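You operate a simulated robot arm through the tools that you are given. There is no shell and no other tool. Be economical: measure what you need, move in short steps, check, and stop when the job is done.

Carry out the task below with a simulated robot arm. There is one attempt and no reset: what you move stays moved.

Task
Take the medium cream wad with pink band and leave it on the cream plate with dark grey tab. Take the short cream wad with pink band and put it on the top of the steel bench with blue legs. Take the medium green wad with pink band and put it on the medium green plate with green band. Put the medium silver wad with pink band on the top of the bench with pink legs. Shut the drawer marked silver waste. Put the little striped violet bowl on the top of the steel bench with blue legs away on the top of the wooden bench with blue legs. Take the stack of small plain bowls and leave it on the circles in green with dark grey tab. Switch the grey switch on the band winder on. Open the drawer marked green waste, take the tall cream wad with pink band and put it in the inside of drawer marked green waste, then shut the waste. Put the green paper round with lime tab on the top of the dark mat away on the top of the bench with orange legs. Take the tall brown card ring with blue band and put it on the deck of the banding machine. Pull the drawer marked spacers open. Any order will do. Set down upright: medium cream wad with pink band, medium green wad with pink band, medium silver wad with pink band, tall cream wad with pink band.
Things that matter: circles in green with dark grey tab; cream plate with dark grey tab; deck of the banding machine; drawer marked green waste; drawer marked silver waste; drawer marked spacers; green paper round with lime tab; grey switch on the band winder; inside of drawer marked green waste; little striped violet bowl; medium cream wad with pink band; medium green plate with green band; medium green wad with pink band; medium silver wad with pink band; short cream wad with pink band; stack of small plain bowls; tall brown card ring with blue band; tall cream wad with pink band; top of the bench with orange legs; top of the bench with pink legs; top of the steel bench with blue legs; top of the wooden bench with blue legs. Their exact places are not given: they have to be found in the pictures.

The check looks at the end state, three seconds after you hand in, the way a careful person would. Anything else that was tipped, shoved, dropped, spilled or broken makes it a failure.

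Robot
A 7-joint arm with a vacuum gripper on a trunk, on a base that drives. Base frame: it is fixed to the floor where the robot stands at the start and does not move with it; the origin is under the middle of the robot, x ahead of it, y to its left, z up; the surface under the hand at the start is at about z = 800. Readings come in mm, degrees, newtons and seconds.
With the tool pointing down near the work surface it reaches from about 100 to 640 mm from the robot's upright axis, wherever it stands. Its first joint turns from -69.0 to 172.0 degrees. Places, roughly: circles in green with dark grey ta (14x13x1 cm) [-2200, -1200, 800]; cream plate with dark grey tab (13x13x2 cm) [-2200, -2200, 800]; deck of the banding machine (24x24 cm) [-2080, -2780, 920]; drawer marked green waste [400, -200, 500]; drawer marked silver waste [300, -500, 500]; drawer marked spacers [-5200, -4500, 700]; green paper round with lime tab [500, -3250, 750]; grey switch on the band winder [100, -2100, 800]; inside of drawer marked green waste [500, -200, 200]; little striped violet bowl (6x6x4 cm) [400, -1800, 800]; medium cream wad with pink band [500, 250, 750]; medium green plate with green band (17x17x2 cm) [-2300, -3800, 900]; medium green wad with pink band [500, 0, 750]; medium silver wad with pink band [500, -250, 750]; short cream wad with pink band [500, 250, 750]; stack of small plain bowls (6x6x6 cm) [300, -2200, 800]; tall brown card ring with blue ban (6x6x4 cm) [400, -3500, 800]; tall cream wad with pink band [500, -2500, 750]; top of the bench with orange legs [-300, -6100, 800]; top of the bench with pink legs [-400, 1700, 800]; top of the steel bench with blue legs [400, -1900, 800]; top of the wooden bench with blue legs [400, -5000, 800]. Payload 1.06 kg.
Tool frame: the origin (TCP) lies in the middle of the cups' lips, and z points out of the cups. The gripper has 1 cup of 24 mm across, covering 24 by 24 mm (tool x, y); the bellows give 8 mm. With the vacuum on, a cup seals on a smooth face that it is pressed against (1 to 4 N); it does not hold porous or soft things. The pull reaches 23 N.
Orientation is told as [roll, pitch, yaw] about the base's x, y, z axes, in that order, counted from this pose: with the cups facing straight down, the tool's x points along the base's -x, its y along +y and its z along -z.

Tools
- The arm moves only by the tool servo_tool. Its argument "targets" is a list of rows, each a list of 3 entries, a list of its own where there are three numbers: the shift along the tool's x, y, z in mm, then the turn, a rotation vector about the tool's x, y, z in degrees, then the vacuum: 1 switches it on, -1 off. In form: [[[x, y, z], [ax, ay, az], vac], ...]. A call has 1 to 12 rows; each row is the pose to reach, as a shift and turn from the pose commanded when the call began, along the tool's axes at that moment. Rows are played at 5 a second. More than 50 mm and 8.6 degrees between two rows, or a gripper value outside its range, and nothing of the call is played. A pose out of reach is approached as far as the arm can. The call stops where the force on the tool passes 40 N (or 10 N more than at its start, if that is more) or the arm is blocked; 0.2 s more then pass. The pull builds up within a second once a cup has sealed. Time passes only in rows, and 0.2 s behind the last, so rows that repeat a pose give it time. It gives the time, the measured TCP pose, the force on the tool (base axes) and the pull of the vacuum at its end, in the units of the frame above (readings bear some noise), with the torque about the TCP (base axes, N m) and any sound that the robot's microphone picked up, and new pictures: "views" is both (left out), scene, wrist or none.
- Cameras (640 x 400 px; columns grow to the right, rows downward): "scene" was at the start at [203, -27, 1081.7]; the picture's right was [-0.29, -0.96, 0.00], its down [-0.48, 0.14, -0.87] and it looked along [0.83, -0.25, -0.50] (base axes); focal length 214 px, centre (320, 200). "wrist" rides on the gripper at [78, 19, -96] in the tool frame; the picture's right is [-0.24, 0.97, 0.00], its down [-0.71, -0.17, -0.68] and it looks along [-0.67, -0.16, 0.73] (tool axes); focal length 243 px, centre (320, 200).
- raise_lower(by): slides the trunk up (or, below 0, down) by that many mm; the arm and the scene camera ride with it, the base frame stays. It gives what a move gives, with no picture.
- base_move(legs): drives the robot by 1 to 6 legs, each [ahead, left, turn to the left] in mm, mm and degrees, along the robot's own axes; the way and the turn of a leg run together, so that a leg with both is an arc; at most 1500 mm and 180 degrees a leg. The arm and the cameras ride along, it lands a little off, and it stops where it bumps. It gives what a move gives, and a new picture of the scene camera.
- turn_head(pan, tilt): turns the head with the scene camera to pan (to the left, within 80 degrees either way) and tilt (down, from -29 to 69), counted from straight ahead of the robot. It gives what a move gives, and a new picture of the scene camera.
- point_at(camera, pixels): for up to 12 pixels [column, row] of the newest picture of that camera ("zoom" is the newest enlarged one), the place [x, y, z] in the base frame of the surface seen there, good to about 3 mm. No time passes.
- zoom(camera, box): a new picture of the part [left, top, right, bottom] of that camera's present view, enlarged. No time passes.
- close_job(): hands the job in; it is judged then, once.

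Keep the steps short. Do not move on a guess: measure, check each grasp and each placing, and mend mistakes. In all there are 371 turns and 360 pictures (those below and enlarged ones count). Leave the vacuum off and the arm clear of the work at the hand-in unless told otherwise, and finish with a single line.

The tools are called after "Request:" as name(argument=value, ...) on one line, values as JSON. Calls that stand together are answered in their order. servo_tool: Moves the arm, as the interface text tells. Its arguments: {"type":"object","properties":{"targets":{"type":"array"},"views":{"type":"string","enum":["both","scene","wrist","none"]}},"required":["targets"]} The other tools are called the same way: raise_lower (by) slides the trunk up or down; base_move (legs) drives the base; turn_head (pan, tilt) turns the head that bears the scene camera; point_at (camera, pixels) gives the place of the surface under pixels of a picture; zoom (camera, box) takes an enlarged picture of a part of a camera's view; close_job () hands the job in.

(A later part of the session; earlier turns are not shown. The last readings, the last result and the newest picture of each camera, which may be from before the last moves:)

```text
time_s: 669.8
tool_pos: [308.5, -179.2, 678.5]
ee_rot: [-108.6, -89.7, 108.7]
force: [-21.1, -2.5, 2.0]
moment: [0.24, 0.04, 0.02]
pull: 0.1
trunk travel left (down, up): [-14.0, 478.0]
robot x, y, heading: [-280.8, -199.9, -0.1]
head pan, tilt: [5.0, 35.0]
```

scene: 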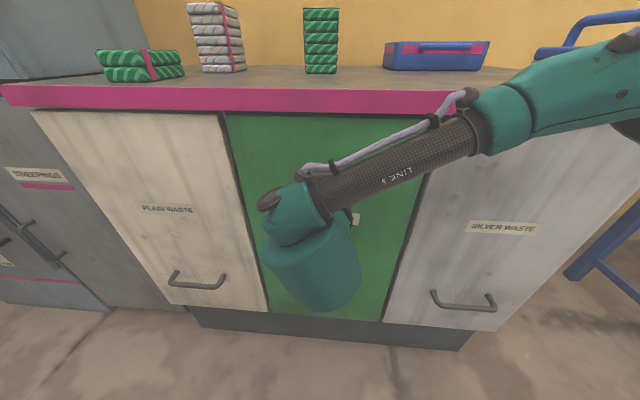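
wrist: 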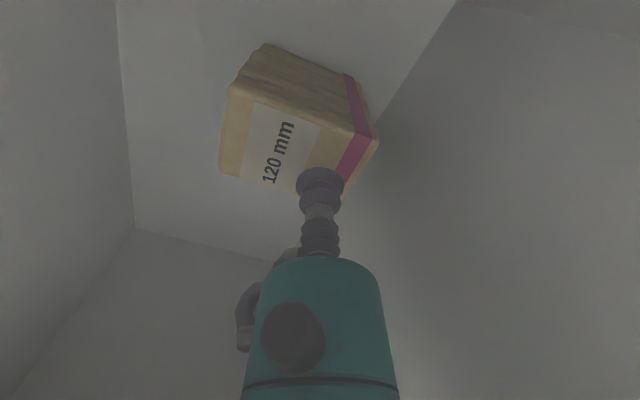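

Drawer shut (21 N stop). Back away, raise trunk, turn the tool down.

Request:
base_move(legs=[[-350, 0, 0]])

Request:
raise_lower(by=225)

Request:
servo_tool(targets=[[[-10, 0, -10], [0, 8, 0], -1], [[-20, 0, -20], [0, 16, 0], -1], [[-30, 0, -30], [0, 24, 0], -1], [[-40, 0, -40], [0, 32, 0], -1], [[-50, 0, -50], [0, 40, 0], -1], [[-60, 0, -60], [0, 48, 0], -1], [[-70, 0, -70], [0, 56, 0], -1], [[-80, 0, -80], [0, 64, 0], -1], [[-90, 0, -90], [0, 72, 0], -1], [[-100, 0, -100], [0, 80, 0], -1], [[-110, 0, -100], [0, 88, 0], -1], [[-120, 0, -100], [0, 90, 0], -1]], views="none")

```text
time_s: 672.1
tool_pos: [-42.6, -182.5, 678.0]
ee_rot: [-107.6, -89.8, 107.3]
force: [0.7, 0.9, 0.2]
moment: [0.02, -0.04, -0.03]
pull: 0.0
trunk travel left (down, up): [-14.0, 478.0]
robot x, y, heading: [-630.3, -198.9, -0.5]
head pan, tilt: [5.0, 35.0]
```

scene: 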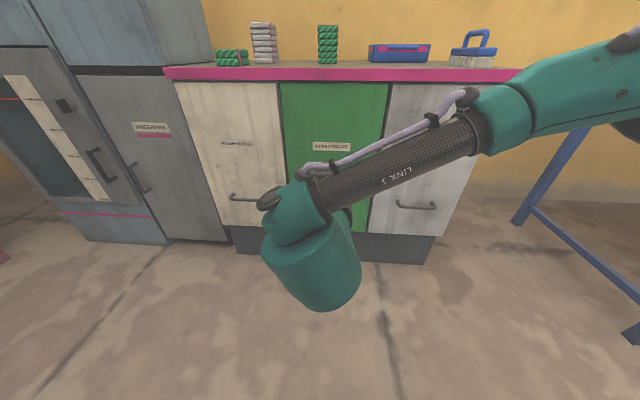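

```text
time_s: 674.5
tool_pos: [-42.8, -182.3, 902.2]
ee_rot: [-101.6, -89.7, 101.2]
force: [-0.4, 0.1, 0.6]
moment: [0.01, 0.01, 0.04]
pull: 0.1
trunk travel left (down, up): [-239.0, 253.0]
robot x, y, heading: [-631.1, -198.4, -0.5]
head pan, tilt: [5.0, 35.0]
```

```text
time_s: 677.1
tool_pos: [-140.9, -181.3, 1023.5]
ee_rot: [-0.2, 0.1, -0.4]
force: [1.0, -0.7, 0.0]
moment: [-0.03, 0.0, 0.04]
pull: 0.0
trunk travel left (down, up): [-239.0, 253.0]
robot x, y, heading: [-629.6, -196.9, -0.5]
head pan, tilt: [5.0, 35.0]
```

Trunk up 60, shift the hand 110 to the right, and drive to the violet bowl.

Request:
raise_lower(by=60)

Request:
servo_tool(targets=[[[0, -40, 0], [0, 0, 0], -1], [[0, -80, 0], [0, 0, 0], -1], [[0, -115, 0], [0, 0, 0], -1]], views="none")

Request:
base_move(legs=[[0, -1490, 0.5], [380, 0, 0]])

Request:
turn_head(pan=-5, tilt=40)

```text
time_s: 678.1
tool_pos: [-142.2, -180.1, 1082.8]
ee_rot: [-0.2, 0.0, -0.4]
force: [0.8, -0.3, 0.3]
moment: [-0.02, 0.01, 0.03]
pull: 0.0
trunk travel left (down, up): [-299.0, 193.0]
robot x, y, heading: [-630.4, -203.5, -0.8]
head pan, tilt: [5.0, 35.0]
```

```text
time_s: 678.9
tool_pos: [-143.5, -296.8, 1085.7]
ee_rot: [-0.3, 0.0, -0.3]
force: [0.3, 0.1, 0.2]
moment: [-0.05, 0.03, 0.0]
pull: 0.1
trunk travel left (down, up): [-299.0, 193.0]
robot x, y, heading: [-630.7, -197.8, -0.8]
head pan, tilt: [5.0, 35.0]
```

```text
time_s: 694.3
tool_pos: [220.8, -1808.7, 1085.1]
ee_rot: [-0.2, -0.2, -0.2]
force: [-0.1, 0.6, 0.0]
moment: [0.0, 0.01, 0.02]
pull: 0.0
trunk travel left (down, up): [-299.0, 193.0]
robot x, y, heading: [-270.8, -1713.5, -0.3]
head pan, tilt: [5.0, 35.0]
```

scene: 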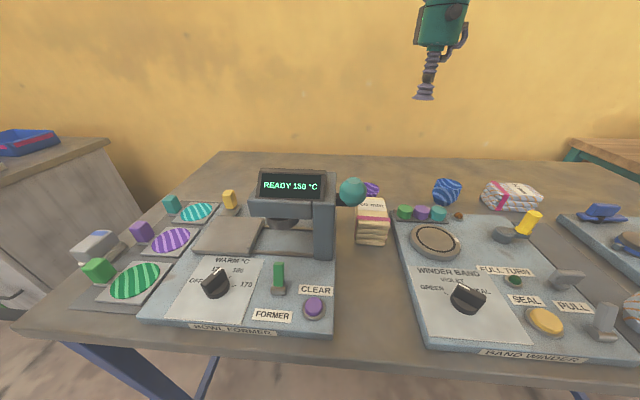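

```text
time_s: 695.0
tool_pos: [219.6, -1809.6, 1084.4]
ee_rot: [-0.2, 0.0, -0.2]
force: [0.4, 0.9, -0.3]
moment: [0.01, -0.01, 0.0]
pull: 0.1
trunk travel left (down, up): [-299.0, 193.0]
robot x, y, heading: [-267.8, -1713.7, -0.1]
head pan, tilt: [-5.0, 40.0]
```

scene: 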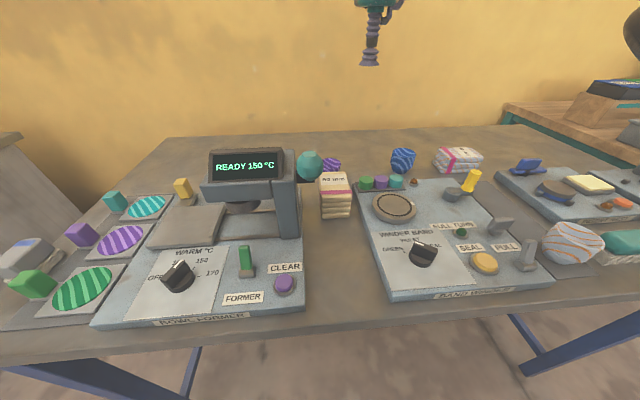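

Request:
base_move(legs=[[100, 0, 0]])

Request:
servo_tool(targets=[[[-20, 0, 30], [0, 0, 0], -1], [[-40, 0, 60], [0, 0, 0], -1]], views="wrist")

Request:
zoom(camera="wrist", box=[270, 60, 420, 170])

```text
time_s: 696.1
tool_pos: [322.6, -1808.6, 1085.5]
ee_rot: [-0.1, 0.1, -0.1]
force: [-0.2, 1.1, 0.2]
moment: [0.01, 0.02, 0.01]
pull: 0.1
trunk travel left (down, up): [-299.0, 193.0]
robot x, y, heading: [-167.5, -1710.1, -0.5]
head pan, tilt: [-5.0, 40.0]
```

scene: 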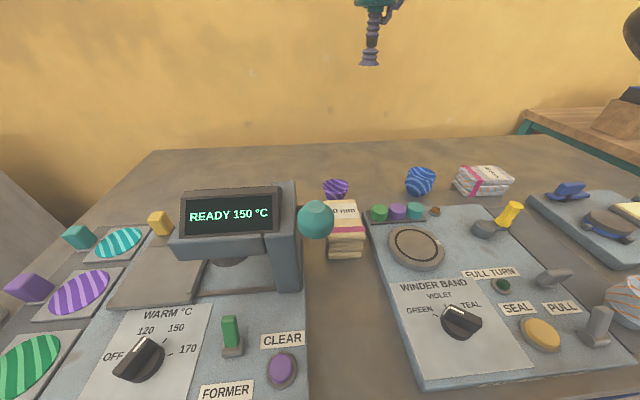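

```text
time_s: 696.8
tool_pos: [362.9, -1808.4, 1025.0]
ee_rot: [-0.2, -0.1, 0.0]
force: [-0.6, 0.2, 0.7]
moment: [0.01, -0.04, 0.0]
pull: 0.1
trunk travel left (down, up): [-299.0, 193.0]
robot x, y, heading: [-164.7, -1714.3, -0.5]
head pan, tilt: [-5.0, 40.0]
```

wrist: 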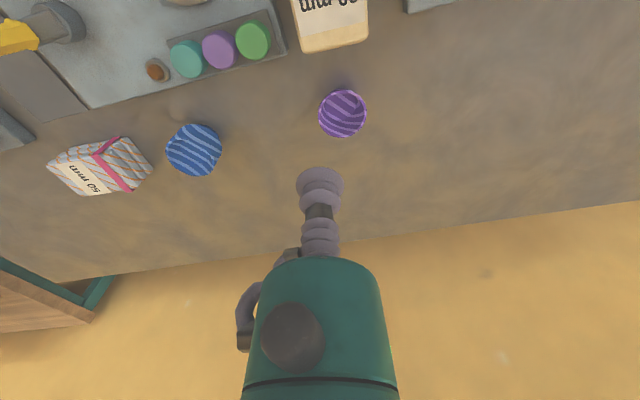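

```text
3.64 times, centred on (345, 115) of wrist
```

zoom: 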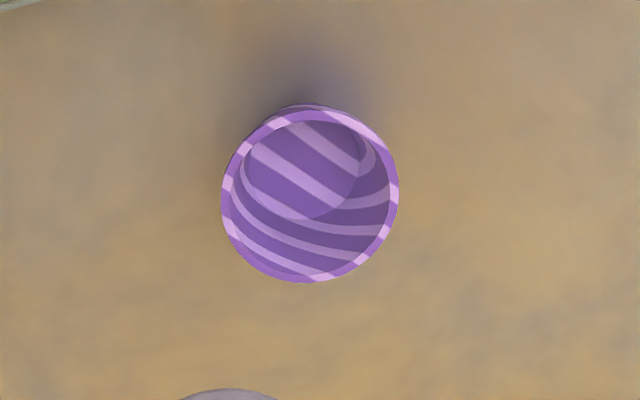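

Request:
point_at(camera="zoom", pixels=[[302, 170], [290, 160], [315, 180], [226, 190], [394, 190], [310, 275], [305, 110]])

```text
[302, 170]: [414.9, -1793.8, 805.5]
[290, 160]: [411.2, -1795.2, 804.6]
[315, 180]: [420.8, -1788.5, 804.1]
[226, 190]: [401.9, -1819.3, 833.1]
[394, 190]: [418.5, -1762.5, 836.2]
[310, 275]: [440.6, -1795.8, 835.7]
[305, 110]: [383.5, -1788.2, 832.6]
```

Bowl floor (415,-1792,805). Go down into it.

Request:
servo_tool(targets=[[[-26, 8, 20], [0, 0, 0], -1], [[-52, 16, 50], [0, 0, 0], -1], [[-52, 16, 95], [0, 0, 0], -1], [[-52, 16, 140], [0, 0, 0], -1], [[-52, 16, 170], [0, 0, 0], -1]], views="wrist")

Request:
zoom(camera="wrist", box=[270, 120, 390, 210])

```text
time_s: 698.0
tool_pos: [414.0, -1793.7, 854.1]
ee_rot: [-0.1, -0.1, -0.1]
force: [0.2, -0.7, 0.5]
moment: [0.02, 0.0, 0.02]
pull: 0.1
trunk travel left (down, up): [-299.0, 193.0]
robot x, y, heading: [-167.5, -1709.8, -0.1]
head pan, tilt: [-5.0, 40.0]
```

wrist: 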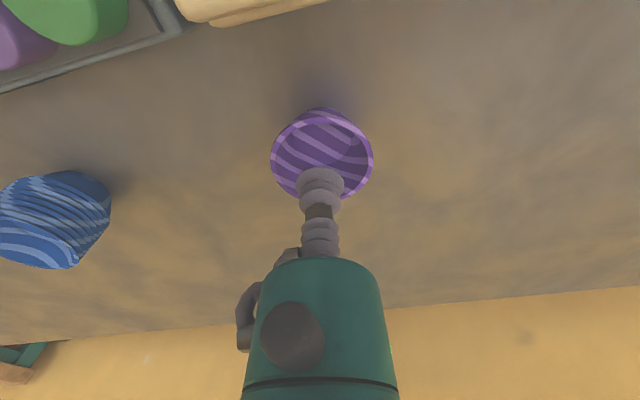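

```text
4.44 times, centred on (330, 165) of wrist
```

zoom: 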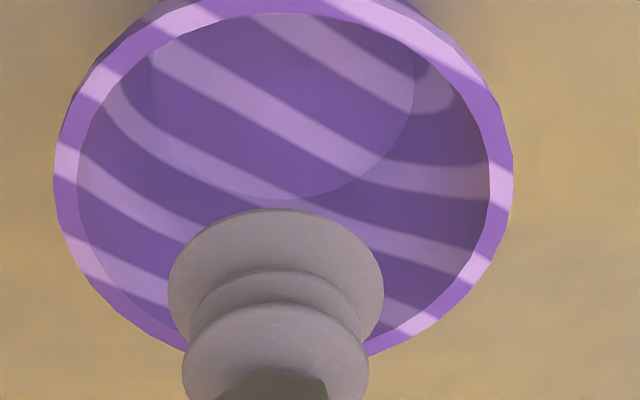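

Request:
servo_tool(targets=[[[0, 1, 25], [0, 0, 0], 1], [[0, 1, 38], [0, 0, 0], 1], [[0, 1, 42], [0, 0, 0], 1], [[0, 1, 45], [0, 0, 0], 1], [[0, 1, 47], [0, 0, 0], 1], [[0, 1, 48.5], [0, 0, 0], 1], [[0, 1, 48.5], [0, 0, 0], 1], [[0, 1, 48.5], [0, 0, 0], 1]], views="none")

```text
time_s: 699.8
tool_pos: [413.8, -1793.7, 806.9]
ee_rot: [-0.3, 0.0, -0.1]
force: [0.5, 1.0, -0.1]
moment: [0.01, 0.04, 0.03]
pull: 22.7
trunk travel left (down, up): [-299.0, 193.0]
robot x, y, heading: [-166.7, -1711.6, -0.3]
head pan, tilt: [-5.0, 40.0]
```

Sealed. Lift 230.

Request:
servo_tool(targets=[[[0, 0, -6], [0, 0, 0], 1], [[0, 0, -20], [0, 0, 0], 1], [[0, 0, -60], [0, 0, 0], 1], [[0, 0, -105], [0, 0, 0], 1], [[0, 0, -150], [0, 0, 0], 1], [[0, 0, -195], [0, 0, 0], 1], [[0, 0, -240], [0, 0, 0], 1], [[40, 0, -260], [0, 0, 0], 1], [[80, 0, -260], [0, 0, 0], 1]], views="both")

```text
time_s: 701.8
tool_pos: [332.6, -1791.0, 1065.0]
ee_rot: [-0.2, -0.1, 0.0]
force: [0.8, -1.4, -0.3]
moment: [0.02, 0.08, -0.01]
pull: 23.3
trunk travel left (down, up): [-299.0, 193.0]
robot x, y, heading: [-163.1, -1711.1, -0.2]
head pan, tilt: [-5.0, 40.0]
```

scene: 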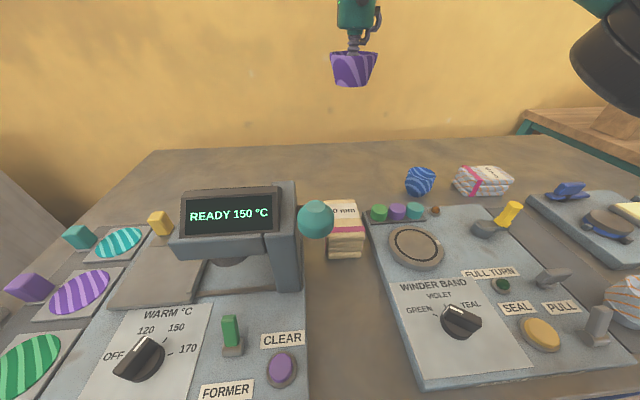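
wrist: 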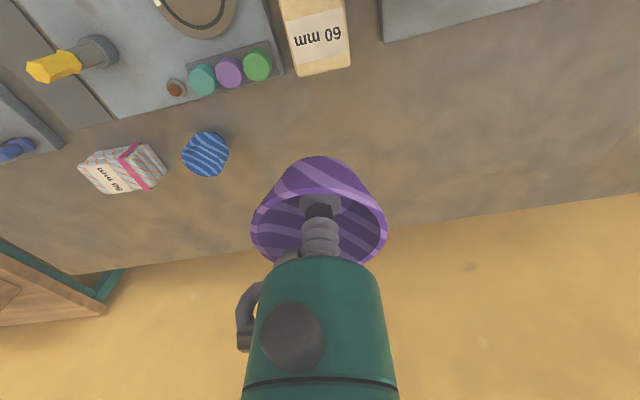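

Bowl held. Drive back 400 and south to the wooden bench.

Request:
base_move(legs=[[-390, 0, 0.2], [0, -1500, 0], [0, -1400, 0]])

Request:
turn_head(pan=-15, tilt=30)

```text
time_s: 728.9
tool_pos: [-42.5, -4659.2, 1065.3]
ee_rot: [-0.2, -0.1, 0.4]
force: [-0.1, -0.2, 0.0]
moment: [0.04, 0.05, 0.01]
pull: 23.0
trunk travel left (down, up): [-299.0, 193.0]
robot x, y, heading: [-542.3, -4587.6, 0.4]
head pan, tilt: [-5.0, 40.0]
```

scene: 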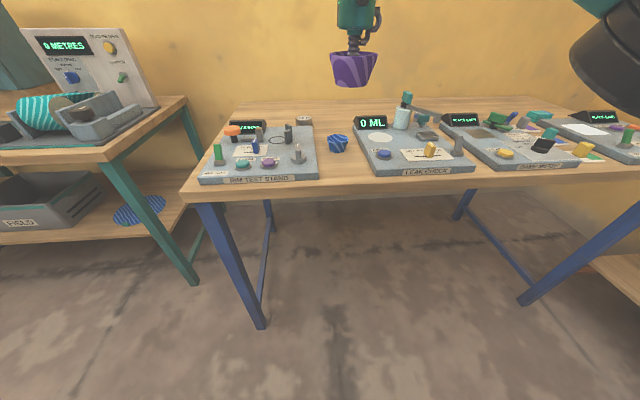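

```text
time_s: 729.6
tool_pos: [-44.1, -4659.7, 1065.8]
ee_rot: [-0.2, -0.1, 0.5]
force: [-0.6, -0.8, -0.3]
moment: [0.0, 0.0, 0.02]
pull: 22.8
trunk travel left (down, up): [-299.0, 193.0]
robot x, y, heading: [-543.1, -4584.7, 0.2]
head pan, tilt: [-15.0, 30.0]
```

scene: 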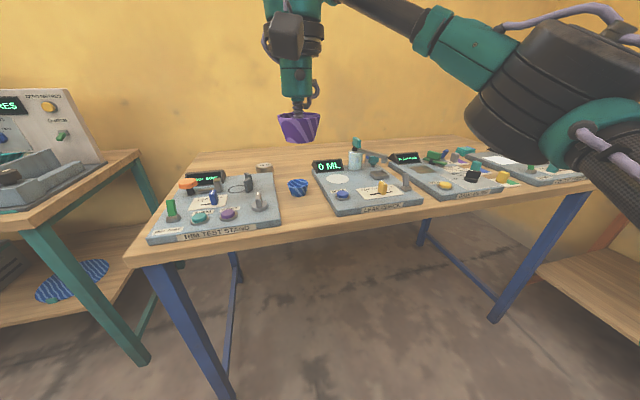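

Request:
point_at(camera="scene", pixels=[[297, 187], [297, 210], [280, 220], [330, 212], [283, 195], [318, 195], [300, 170], [140, 258], [280, 180], [320, 175]])

Request:
zoom(camera="scene", box=[200, 130, 440, 260])

```text
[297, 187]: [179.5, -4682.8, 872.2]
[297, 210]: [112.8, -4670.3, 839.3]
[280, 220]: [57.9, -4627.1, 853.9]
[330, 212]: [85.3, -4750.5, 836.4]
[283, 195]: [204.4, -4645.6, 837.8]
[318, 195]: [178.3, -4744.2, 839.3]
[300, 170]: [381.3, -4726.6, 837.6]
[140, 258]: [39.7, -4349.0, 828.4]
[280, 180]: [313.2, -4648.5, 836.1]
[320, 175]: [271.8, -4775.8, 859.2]
```

```text
2.67 times, centred on (320, 195) of scene
```

zoom: 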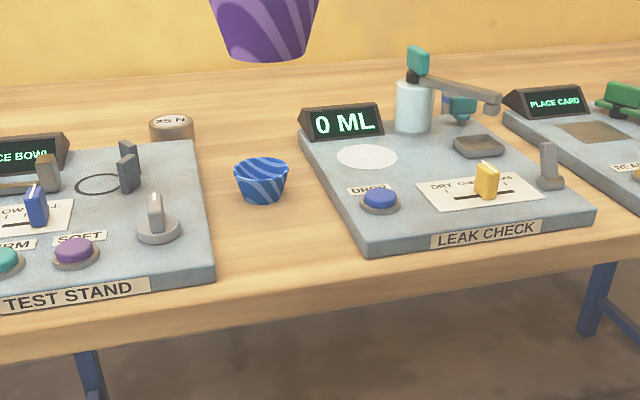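

Free spot in front of the blue bowl at about (102,-4692), top z 838. Drive ahead 146, right 32.

Request:
base_move(legs=[[146, -32, 0]])

Request:
servo_tool(targets=[[[0, 0, 45], [0, 0, 0], 1], [[0, 0, 90], [0, 0, 0], 1], [[0, 0, 120], [0, 0, 0], 1]])

```text
time_s: 731.0
tool_pos: [104.1, -4692.8, 1065.3]
ee_rot: [-0.2, -0.1, 0.2]
force: [-0.3, -0.5, -0.6]
moment: [-0.01, 0.03, -0.03]
pull: 22.9
trunk travel left (down, up): [-299.0, 193.0]
robot x, y, heading: [-396.9, -4615.6, -0.1]
head pan, tilt: [-15.0, 30.0]
```

scene: 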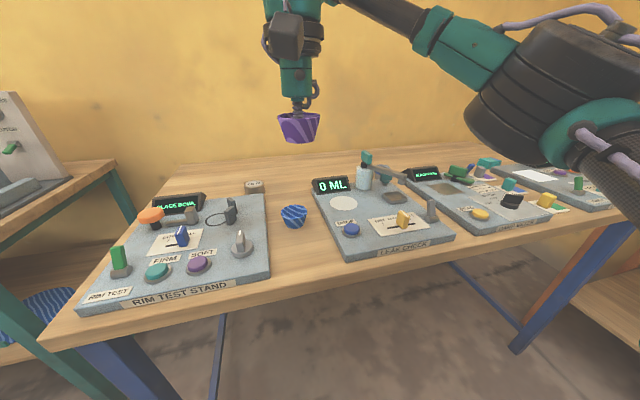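

```text
time_s: 731.8
tool_pos: [101.1, -4692.3, 946.8]
ee_rot: [-0.2, 0.0, 0.3]
force: [-0.2, 0.6, 0.3]
moment: [0.0, 0.05, -0.01]
pull: 23.0
trunk travel left (down, up): [-299.0, 193.0]
robot x, y, heading: [-396.0, -4619.6, -0.2]
head pan, tilt: [-15.0, 30.0]
```

scene: 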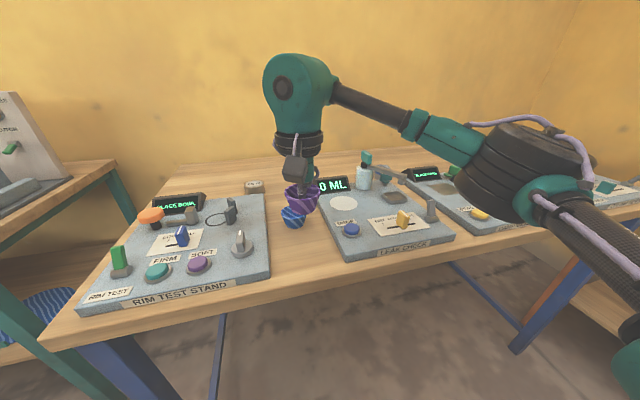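
wrist: 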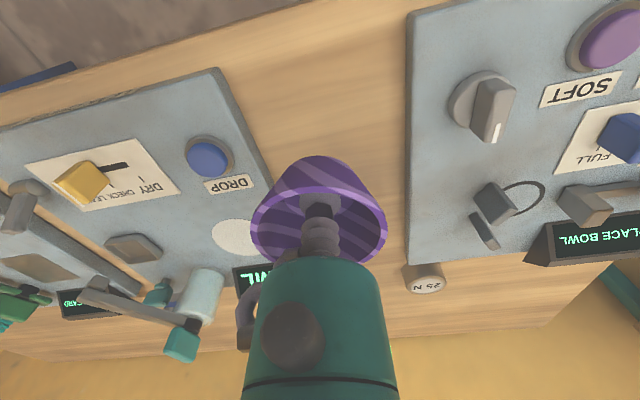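

Request:
point_at(camera="scene", pixels=[[270, 265], [335, 250], [292, 228], [268, 240], [330, 235], [300, 245], [305, 262]])

```text
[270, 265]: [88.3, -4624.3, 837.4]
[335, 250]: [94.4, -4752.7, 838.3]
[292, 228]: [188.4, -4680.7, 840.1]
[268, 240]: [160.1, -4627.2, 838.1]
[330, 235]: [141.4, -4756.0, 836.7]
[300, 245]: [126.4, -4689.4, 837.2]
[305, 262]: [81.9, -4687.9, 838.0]
```

Request:
servo_tool(targets=[[[0, 2, 40], [0, 0, 0], 1], [[0, 2, 75], [0, 0, 0], 1], [[0, 2, 92], [0, 0, 0], 1], [[0, 2, 96], [0, 0, 0], 1], [[0, 2, 99], [0, 0, 0], 1], [[0, 2, 101], [0, 0, 0], 1]], views="none")

```text
time_s: 733.2
tool_pos: [101.7, -4690.0, 844.5]
ee_rot: [-0.2, -0.1, 0.3]
force: [-0.6, -0.3, -0.7]
moment: [0.05, 0.01, 0.02]
pull: 23.2
trunk travel left (down, up): [-299.0, 193.0]
robot x, y, heading: [-397.0, -4620.9, 0.6]
head pan, tilt: [-15.0, 30.0]
```

Request:
servo_tool(targets=[[[0, 0, 2], [0, 0, 0], 1], [[0, 0, 4], [0, 0, 0], 1], [[0, 0, 4], [0, 0, 0], 1]], views="scene")

```text
time_s: 734.0
tool_pos: [103.7, -4692.1, 841.4]
ee_rot: [-0.1, -0.2, 0.3]
force: [3.8, -2.1, 17.6]
moment: [0.04, 0.06, -0.01]
pull: 22.3
trunk travel left (down, up): [-299.0, 193.0]
robot x, y, heading: [-396.8, -4618.2, 0.1]
head pan, tilt: [-15.0, 30.0]
```

scene: 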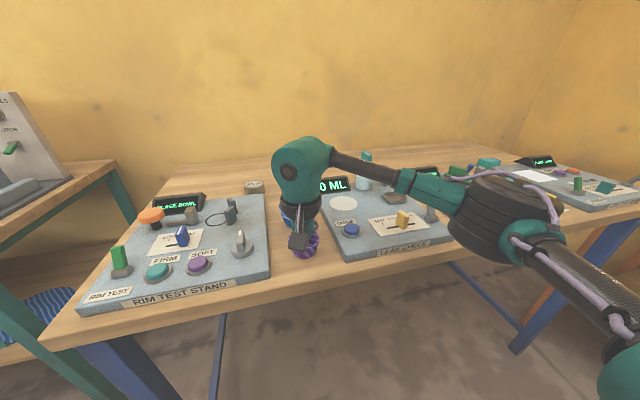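

Contact. Release and rise.

Request:
servo_tool(targets=[[[0, 0, -1.5], [0, 0, 0], -1], [[0, 0, -1.5], [0, 0, 0], -1], [[0, 0, -1.5], [0, 0, 0], -1], [[0, 0, -1.5], [0, 0, 0], -1], [[0, 0, -6], [0, 0, 0], -1], [[0, 0, -20], [0, 0, 0], -1], [[0, 0, -60], [0, 0, 0], -1], [[0, 0, -105], [0, 0, 0], -1], [[0, 0, -150], [0, 0, 0], -1], [[0, 0, -190], [0, 0, 0], -1]])

```text
time_s: 736.2
tool_pos: [99.5, -4689.6, 1030.3]
ee_rot: [-0.3, -0.1, 0.4]
force: [-0.7, 0.3, 0.3]
moment: [0.01, -0.01, 0.0]
pull: 0.1
trunk travel left (down, up): [-299.0, 193.0]
robot x, y, heading: [-394.6, -4616.0, 0.1]
head pan, tilt: [-15.0, 30.0]
```

scene: 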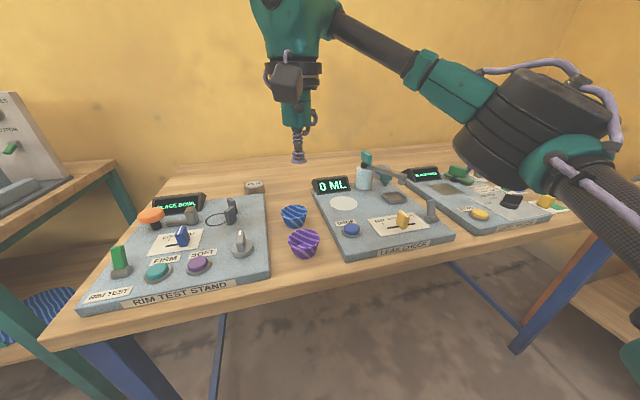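
wrist: 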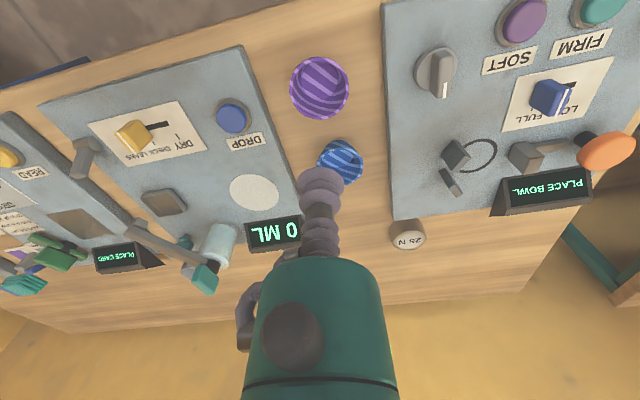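

Bowl stands. Next: the lime-tab green paper round on the dark mat.

Request:
base_move(legs=[[-160, 0, 0], [0, 1290, 0], [420, 0, 0]])

Request:
turn_head(pan=-5, tilt=40)

Request:
servo_tool(targets=[[[0, 0, 0], [0, 0, 0], -1]], views="wrist")

```text
time_s: 751.0
tool_pos: [354.5, -3369.2, 1029.5]
ee_rot: [-0.2, 0.0, 1.6]
force: [0.0, -0.7, -0.4]
moment: [0.0, 0.01, -0.01]
pull: 0.2
trunk travel left (down, up): [-299.0, 193.0]
robot x, y, heading: [-145.2, -3307.3, 1.4]
head pan, tilt: [-15.0, 30.0]
```

scene: 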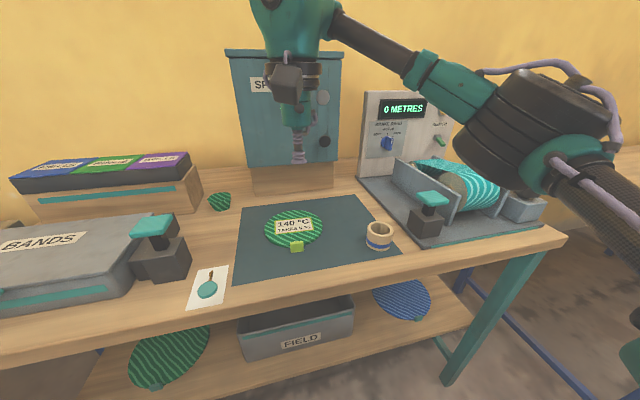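

```text
time_s: 751.8
tool_pos: [354.3, -3369.2, 1029.8]
ee_rot: [-0.1, -0.2, 1.6]
force: [0.0, -0.5, 0.4]
moment: [0.0, 0.0, 0.0]
pull: 0.0
trunk travel left (down, up): [-299.0, 193.0]
robot x, y, heading: [-148.7, -3309.6, 1.4]
head pan, tilt: [-5.0, 40.0]
```

scene: 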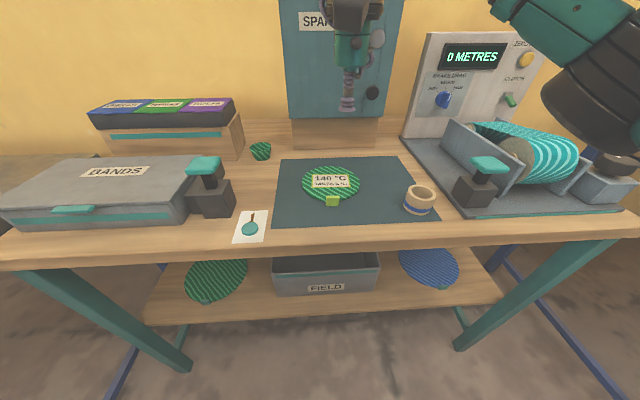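

```text
time_s: 752.2
tool_pos: [354.7, -3368.9, 1029.7]
ee_rot: [-0.2, -0.1, 1.5]
force: [-0.2, -0.2, 0.3]
moment: [0.0, 0.0, -0.02]
pull: 0.0
trunk travel left (down, up): [-299.0, 193.0]
robot x, y, heading: [-144.6, -3307.5, 1.3]
head pan, tilt: [-5.0, 40.0]
```

wrist: 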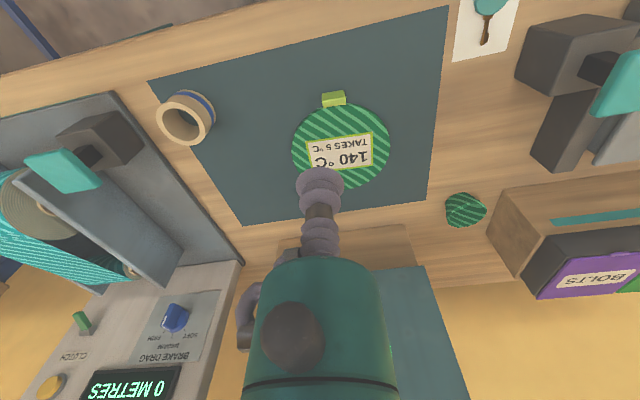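

Request:
point_at(camera="wrist", pixels=[[341, 150], [341, 145], [293, 145], [390, 145], [341, 108], [338, 188], [333, 99], [372, 152], [312, 152], [187, 118], [160, 120], [214, 115], [187, 90]])

Request:
zoom(camera="scene", box=[270, 140, 450, 240])

```text
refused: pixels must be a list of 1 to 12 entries
```

```text
3.56 times, centred on (360, 190) of scene
```

zoom: 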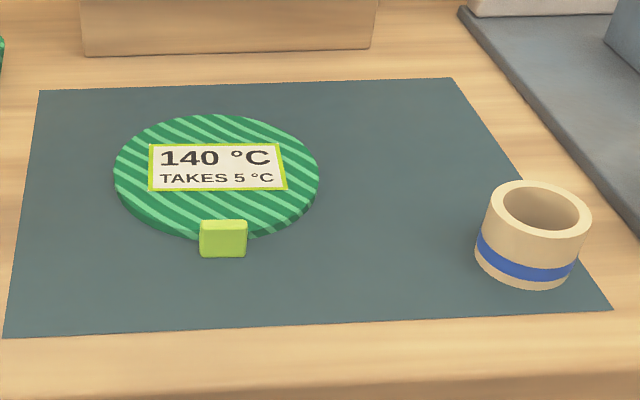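

Request:
zoom(camera="wrist", box=[140, 70, 240, 150])

Request:
point_at(camera="wrist", pixels=[[341, 150], [293, 145], [390, 145], [341, 108], [333, 99], [372, 152], [312, 152], [184, 122], [160, 120], [214, 115], [187, 90], [183, 140]])

```text
5.00 times, centred on (190, 110) of wrist
```

zoom: 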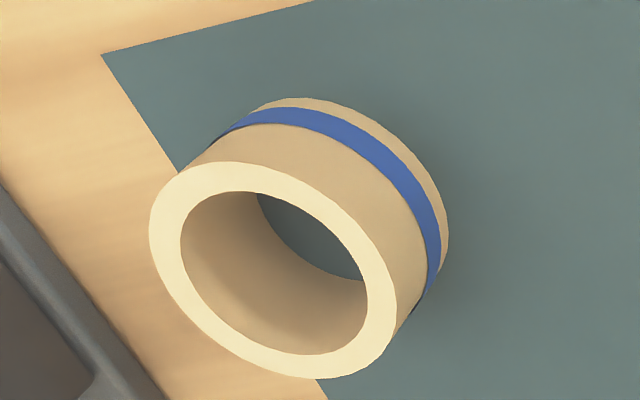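

```text
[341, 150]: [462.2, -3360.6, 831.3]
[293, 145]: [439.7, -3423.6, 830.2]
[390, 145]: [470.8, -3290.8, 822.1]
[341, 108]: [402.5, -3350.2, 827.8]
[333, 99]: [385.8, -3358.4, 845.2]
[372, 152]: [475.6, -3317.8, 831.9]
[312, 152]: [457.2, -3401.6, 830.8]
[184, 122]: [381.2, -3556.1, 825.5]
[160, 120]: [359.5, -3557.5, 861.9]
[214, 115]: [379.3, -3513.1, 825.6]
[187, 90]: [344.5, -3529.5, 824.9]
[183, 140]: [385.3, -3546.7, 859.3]
```

Ring is an open tube (to be sucked from the side later). First the round: its label centre is at (463,-3360,831). Drive 60 closer and go down on the label.

Request:
base_move(legs=[[60, 0, -1.4]])

Request:
servo_tool(targets=[[[-25, 8, 40], [0, 0, 0], -1], [[-48, 8, 85], [0, 0, 0], -1], [[-48, 8, 130], [0, 0, 0], -1], [[-48, 8, 165], [0, 0, 0], -1]], views="wrist")

```text
time_s: 753.1
tool_pos: [412.7, -3381.7, 1029.7]
ee_rot: [-0.2, -0.1, 0.0]
force: [-0.6, 0.3, -0.4]
moment: [0.01, -0.01, 0.01]
pull: 0.1
trunk travel left (down, up): [-299.0, 193.0]
robot x, y, heading: [-87.5, -3307.1, 0.2]
head pan, tilt: [-5.0, 40.0]
```

scene: 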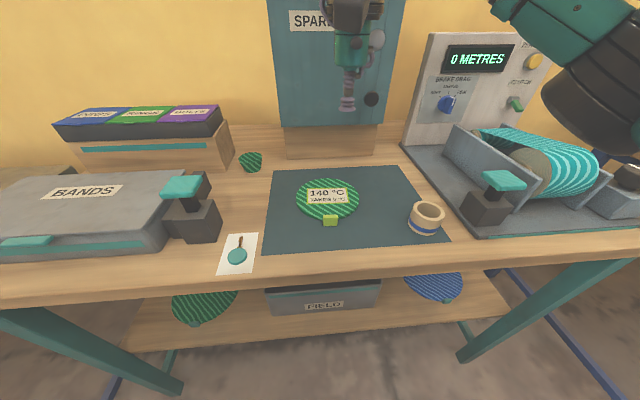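

```text
refused: row 2 steps farther than a row can; nothing moved
```

Request:
servo_tool(targets=[[[-25, 12, 35], [0, 0, 0], -1], [[-50, 23, 70], [0, 0, 0], -1], [[-50, 23, 115], [0, 0, 0], -1], [[-50, 23, 160], [0, 0, 0], -1]], views="wrist")

Request:
point_at(camera="wrist", pixels=[[330, 140], [345, 160], [300, 160]])

```text
time_s: 754.1
tool_pos: [462.7, -3359.9, 868.5]
ee_rot: [-0.2, -0.1, 0.3]
force: [0.2, 0.3, -0.3]
moment: [0.0, -0.01, -0.01]
pull: 0.0
trunk travel left (down, up): [-299.0, 193.0]
robot x, y, heading: [-84.4, -3306.9, 0.2]
head pan, tilt: [-5.0, 40.0]
```

wrist: 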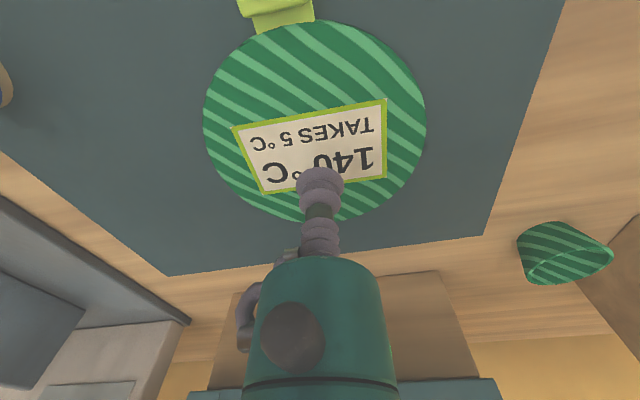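

```text
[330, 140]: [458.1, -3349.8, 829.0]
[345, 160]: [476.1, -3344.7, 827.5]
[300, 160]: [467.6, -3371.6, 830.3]
```

Request:
servo_tool(targets=[[[0, 1, 25], [0, 0, 0], 1], [[0, 1, 34], [0, 0, 0], 1], [[0, 1, 38], [0, 0, 0], 1], [[0, 1, 40], [0, 0, 0], 1], [[0, 1, 41], [0, 0, 0], 1], [[0, 1, 41], [0, 0, 0], 1], [[0, 1, 41], [0, 0, 0], 1]], views="none")

```text
time_s: 755.7
tool_pos: [461.9, -3359.5, 828.8]
ee_rot: [-0.1, -0.1, 0.1]
force: [0.3, -0.7, -0.9]
moment: [0.0, 0.01, 0.01]
pull: 22.4
trunk travel left (down, up): [-299.0, 193.0]
robot x, y, heading: [-84.8, -3307.6, 0.1]
head pan, tilt: [-5.0, 40.0]
```

Sealed. Lift and pull back.

Request:
servo_tool(targets=[[[0, 0, -6], [0, 0, 0], 1], [[0, 0, -20], [0, 0, 0], 1], [[0, 0, -60], [0, 0, 0], 1], [[0, 0, -105], [0, 0, 0], 1], [[0, 0, -150], [0, 0, 0], 1], [[20, 0, -190], [0, 0, 0], 1], [[60, 0, -210], [0, 0, 0], 1], [[60, 0, -210], [0, 0, 0], 1]])

```text
time_s: 757.5
tool_pos: [402.5, -3353.6, 1039.4]
ee_rot: [-0.2, -0.1, 0.1]
force: [0.3, -0.8, 0.5]
moment: [0.06, -0.03, 0.01]
pull: 23.1
trunk travel left (down, up): [-299.0, 193.0]
robot x, y, heading: [-83.6, -3309.1, 0.1]
head pan, tilt: [-5.0, 40.0]
```

scene: 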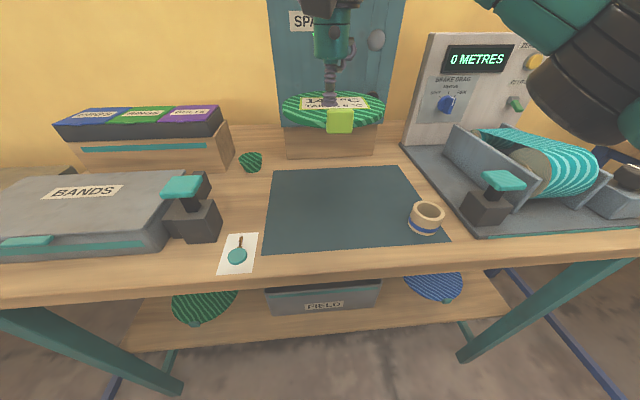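
wrist: 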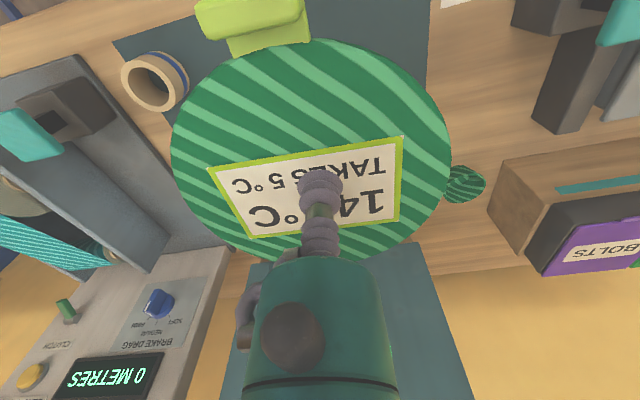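

Held. Drive to the orange-legged bench in the south.

Request:
base_move(legs=[[-480, 0, 0], [0, -1450, 0], [0, -500, 0], [0, 0, -90]])

Request:
turn_head(pan=0, tilt=30)

```text
time_s: 781.4
tool_pos: [-616.5, -5758.9, 1038.9]
ee_rot: [-0.3, -0.1, -90.7]
force: [0.2, 1.2, -0.3]
moment: [-0.02, 0.0, -0.01]
pull: 23.4
trunk travel left (down, up): [-299.0, 193.0]
robot x, y, heading: [-559.4, -5269.6, -90.6]
head pan, tilt: [-5.0, 40.0]
```

scene: 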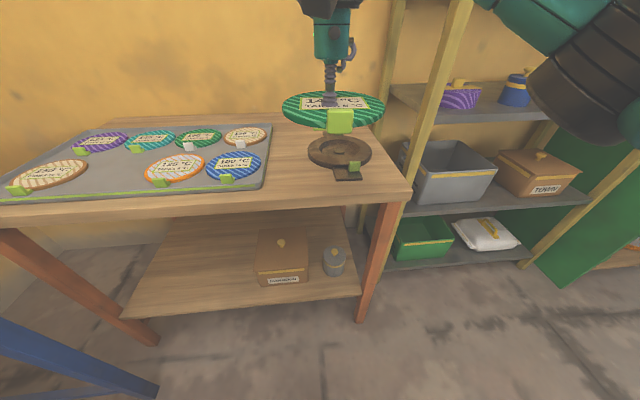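

```text
time_s: 782.1
tool_pos: [-615.9, -5759.6, 1039.3]
ee_rot: [-0.2, -0.3, -90.8]
force: [-0.1, 0.2, -0.7]
moment: [-0.03, -0.03, 0.05]
pull: 22.8
trunk travel left (down, up): [-299.0, 193.0]
robot x, y, heading: [-564.1, -5267.0, -90.8]
head pan, tilt: [0.0, 30.0]
```

scene: 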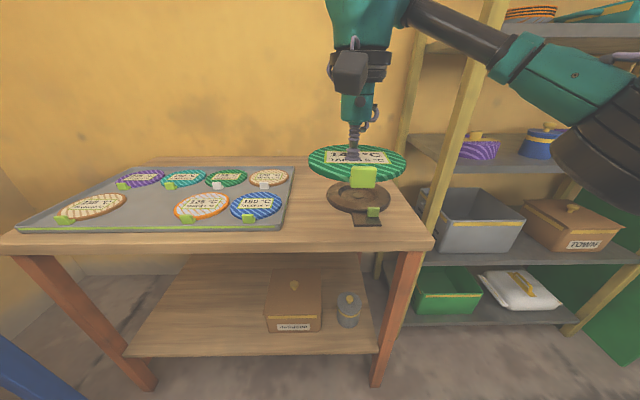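

Request:
point_at(camera="scene", pixels=[[292, 185], [283, 225], [310, 190], [330, 195], [300, 235], [432, 240], [400, 190], [350, 225], [310, 165], [420, 215], [395, 225], [145, 205]])

Request:
zoom(camera="scene", box=[10, 140, 450, 260])

```text
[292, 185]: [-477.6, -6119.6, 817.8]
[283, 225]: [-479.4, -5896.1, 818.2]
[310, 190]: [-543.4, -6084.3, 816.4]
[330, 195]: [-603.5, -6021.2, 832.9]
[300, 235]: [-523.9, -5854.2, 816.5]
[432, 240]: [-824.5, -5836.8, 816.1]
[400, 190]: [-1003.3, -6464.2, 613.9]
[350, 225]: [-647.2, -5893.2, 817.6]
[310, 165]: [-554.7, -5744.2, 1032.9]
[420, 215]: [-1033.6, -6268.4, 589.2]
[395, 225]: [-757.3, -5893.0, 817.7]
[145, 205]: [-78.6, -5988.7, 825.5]
```

```text
1.45 times, centred on (230, 200) of scene
```

zoom: 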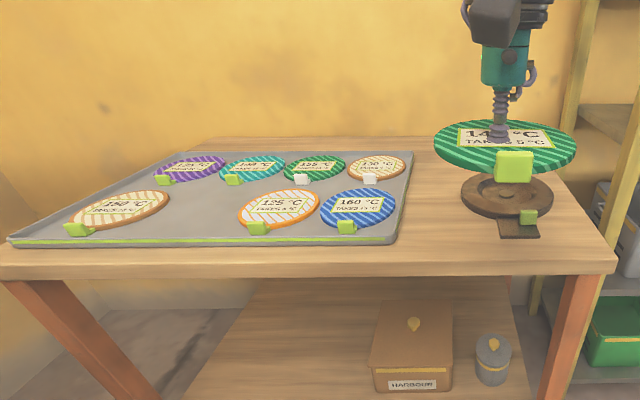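

I go nearer to view the free wood behind the iron.

Request:
base_move(legs=[[220, 0, 0.8]])

Request:
turn_head(pan=-5, tilt=45)

```text
time_s: 783.8
tool_pos: [-614.1, -5975.4, 1039.4]
ee_rot: [-0.2, -0.2, -90.1]
force: [0.0, 0.6, -0.7]
moment: [0.01, -0.01, -0.02]
pull: 23.4
trunk travel left (down, up): [-299.0, 193.0]
robot x, y, heading: [-562.8, -5485.9, -90.2]
head pan, tilt: [0.0, 30.0]
```

scene: 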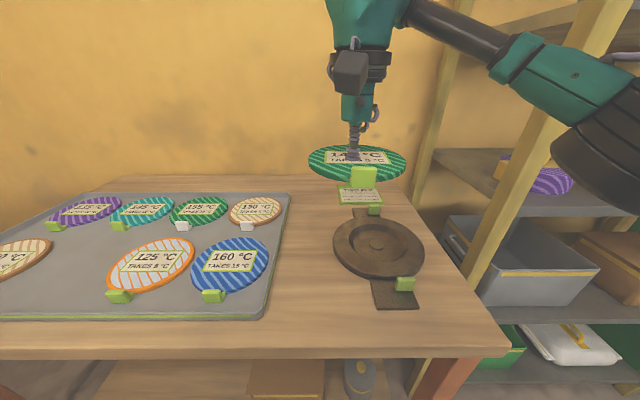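

```text
time_s: 784.5
tool_pos: [-613.7, -5977.0, 1039.5]
ee_rot: [-0.2, -0.2, -90.1]
force: [0.2, -0.2, 0.7]
moment: [-0.01, -0.02, 0.02]
pull: 23.2
trunk travel left (down, up): [-299.0, 193.0]
robot x, y, heading: [-562.4, -5489.3, -90.1]
head pan, tilt: [-5.0, 45.0]
```

scene: 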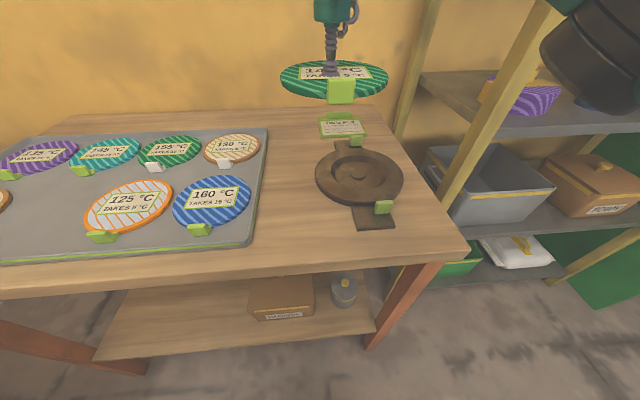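

Request:
point_at(camera="scene", pixels=[[268, 150], [258, 235], [316, 175], [342, 130], [360, 150], [290, 180], [300, 230], [290, 120], [390, 120], [358, 225], [285, 220], [403, 180]])

```text
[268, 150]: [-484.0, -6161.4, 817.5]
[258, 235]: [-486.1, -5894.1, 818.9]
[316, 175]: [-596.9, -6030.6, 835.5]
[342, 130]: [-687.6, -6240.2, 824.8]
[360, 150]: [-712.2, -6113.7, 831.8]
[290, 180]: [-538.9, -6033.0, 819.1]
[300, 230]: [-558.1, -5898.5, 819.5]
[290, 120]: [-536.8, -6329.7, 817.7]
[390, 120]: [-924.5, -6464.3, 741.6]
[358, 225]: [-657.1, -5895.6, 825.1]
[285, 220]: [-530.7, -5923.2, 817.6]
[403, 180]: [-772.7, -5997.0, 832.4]
```

Free wood at about (-563,-6190). Drive ahead 150, left 50.

Request:
base_move(legs=[[150, 50, 0]])

Request:
servo_tool(targets=[[[-25, 0, 40], [0, 0, 0], 1], [[-50, 0, 80], [0, 0, 0], 1], [[-55, 0, 120], [0, 0, 0], 1]])

```text
time_s: 785.9
tool_pos: [-564.7, -6127.5, 1038.6]
ee_rot: [-0.3, -0.1, -90.1]
force: [0.6, 0.5, -0.1]
moment: [0.0, 0.01, 0.01]
pull: 22.9
trunk travel left (down, up): [-299.0, 193.0]
robot x, y, heading: [-515.6, -5641.6, -90.3]
head pan, tilt: [-5.0, 45.0]
```

scene: 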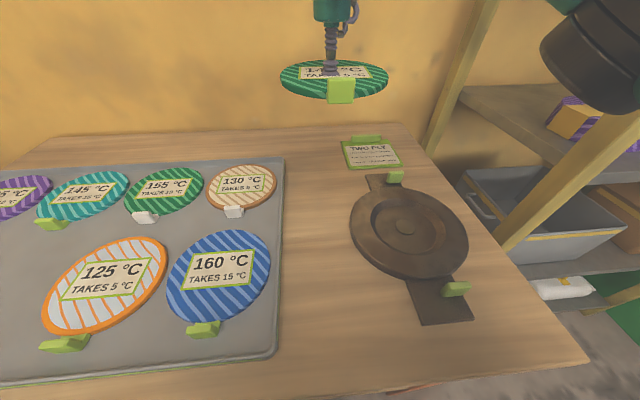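

```text
time_s: 786.7
tool_pos: [-565.6, -6182.2, 919.8]
ee_rot: [-0.2, 0.0, -90.1]
force: [0.8, 0.0, 0.5]
moment: [-0.01, 0.05, 0.0]
pull: 23.2
trunk travel left (down, up): [-299.0, 193.0]
robot x, y, heading: [-513.5, -5639.3, -90.3]
head pan, tilt: [-5.0, 45.0]
```

scene: 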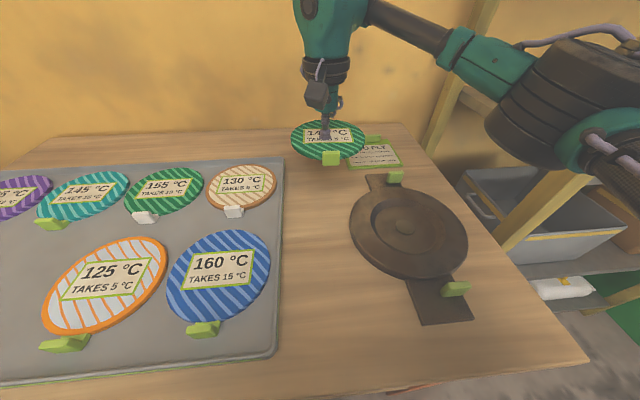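
wrist: 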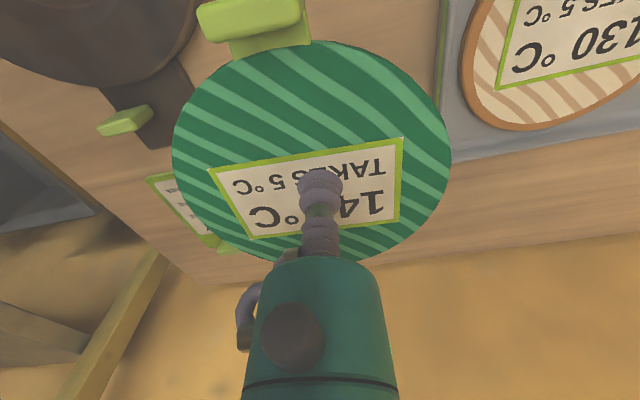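

Request:
point_at(camera="scene", pixels=[[348, 168], [370, 180], [395, 178], [350, 230], [284, 165], [320, 200], [283, 210]])

```text
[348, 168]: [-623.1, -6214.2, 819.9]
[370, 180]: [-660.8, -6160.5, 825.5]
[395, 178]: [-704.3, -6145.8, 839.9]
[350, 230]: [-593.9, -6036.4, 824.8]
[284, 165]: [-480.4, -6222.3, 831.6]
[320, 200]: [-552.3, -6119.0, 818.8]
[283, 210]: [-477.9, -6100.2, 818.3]
```

The round would overlap the card; shift it to centre (-553,-6135), then lower.

Request:
servo_tool(targets=[[[28, 6, 0], [0, 0, 0], 1], [[54, 12, 0], [0, 0, 0], 1], [[54, 12, 40], [0, 0, 0], 1], [[54, 12, 70], [0, 0, 0], 1]])

```text
time_s: 787.7
tool_pos: [-553.9, -6128.1, 848.2]
ee_rot: [-0.3, 0.0, -90.1]
force: [0.4, -0.2, -0.7]
moment: [-0.01, -0.02, 0.02]
pull: 23.1
trunk travel left (down, up): [-299.0, 193.0]
robot x, y, heading: [-513.9, -5639.8, -90.1]
head pan, tilt: [-5.0, 45.0]
```

scene: 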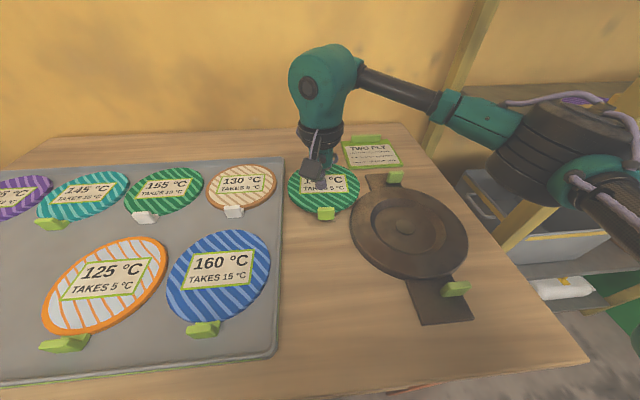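
wrist: 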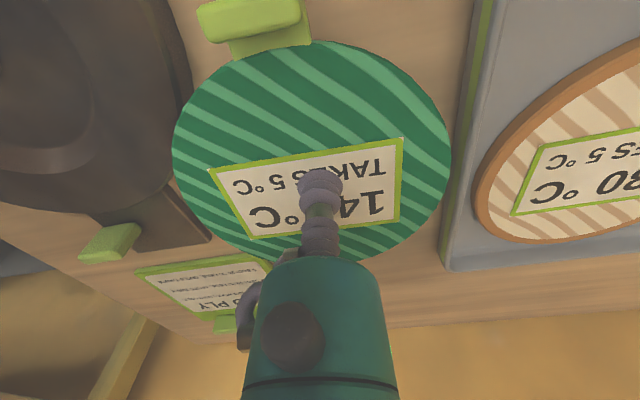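

Request:
servo_tool(targets=[[[0, 0, 12], [0, 0, 0], 1], [[0, 0, 17], [0, 0, 0], 1], [[0, 0, 19], [0, 0, 0], 1], [[0, 0, 20.5], [0, 0, 0], 1], [[0, 0, 20.5], [0, 0, 0], 1]], views="none")

```text
time_s: 788.9
tool_pos: [-552.8, -6128.1, 829.0]
ee_rot: [-0.1, -0.1, -90.1]
force: [0.1, 0.4, 1.3]
moment: [-0.02, -0.01, 0.03]
pull: 23.1
trunk travel left (down, up): [-299.0, 193.0]
robot x, y, heading: [-517.7, -5639.7, -90.3]
head pan, tilt: [-5.0, 45.0]
```

Request:
servo_tool(targets=[[[0, 0, 1], [0, 0, 0], 1], [[0, 0, 1], [0, 0, 0], -1], [[0, 0, 1], [0, 0, 0], -1], [[0, 0, 1], [0, 0, 0], -1], [[0, 0, 0], [0, 0, 0], -1], [[0, 0, -5], [0, 0, 0], -1], [[0, 0, -20], [0, 0, 0], -1], [[0, 0, -60], [0, 0, 0], -1], [[0, 0, -105], [0, 0, 0], -1], [[0, 0, -150], [0, 0, 0], -1], [[0, 0, -190], [0, 0, 0], -1]], views="scene")

```text
time_s: 791.3
tool_pos: [-553.8, -6126.0, 1021.1]
ee_rot: [-0.3, -0.1, -90.1]
force: [-0.3, -0.3, 0.7]
moment: [-0.02, -0.01, -0.02]
pull: 0.0
trunk travel left (down, up): [-299.0, 193.0]
robot x, y, heading: [-518.7, -5639.4, -90.5]
head pan, tilt: [-5.0, 45.0]
```

scene: 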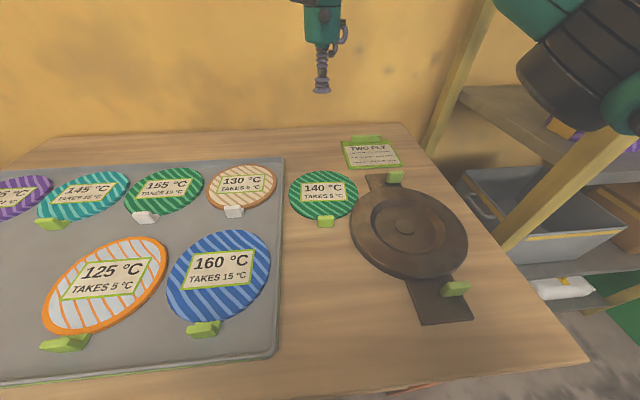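

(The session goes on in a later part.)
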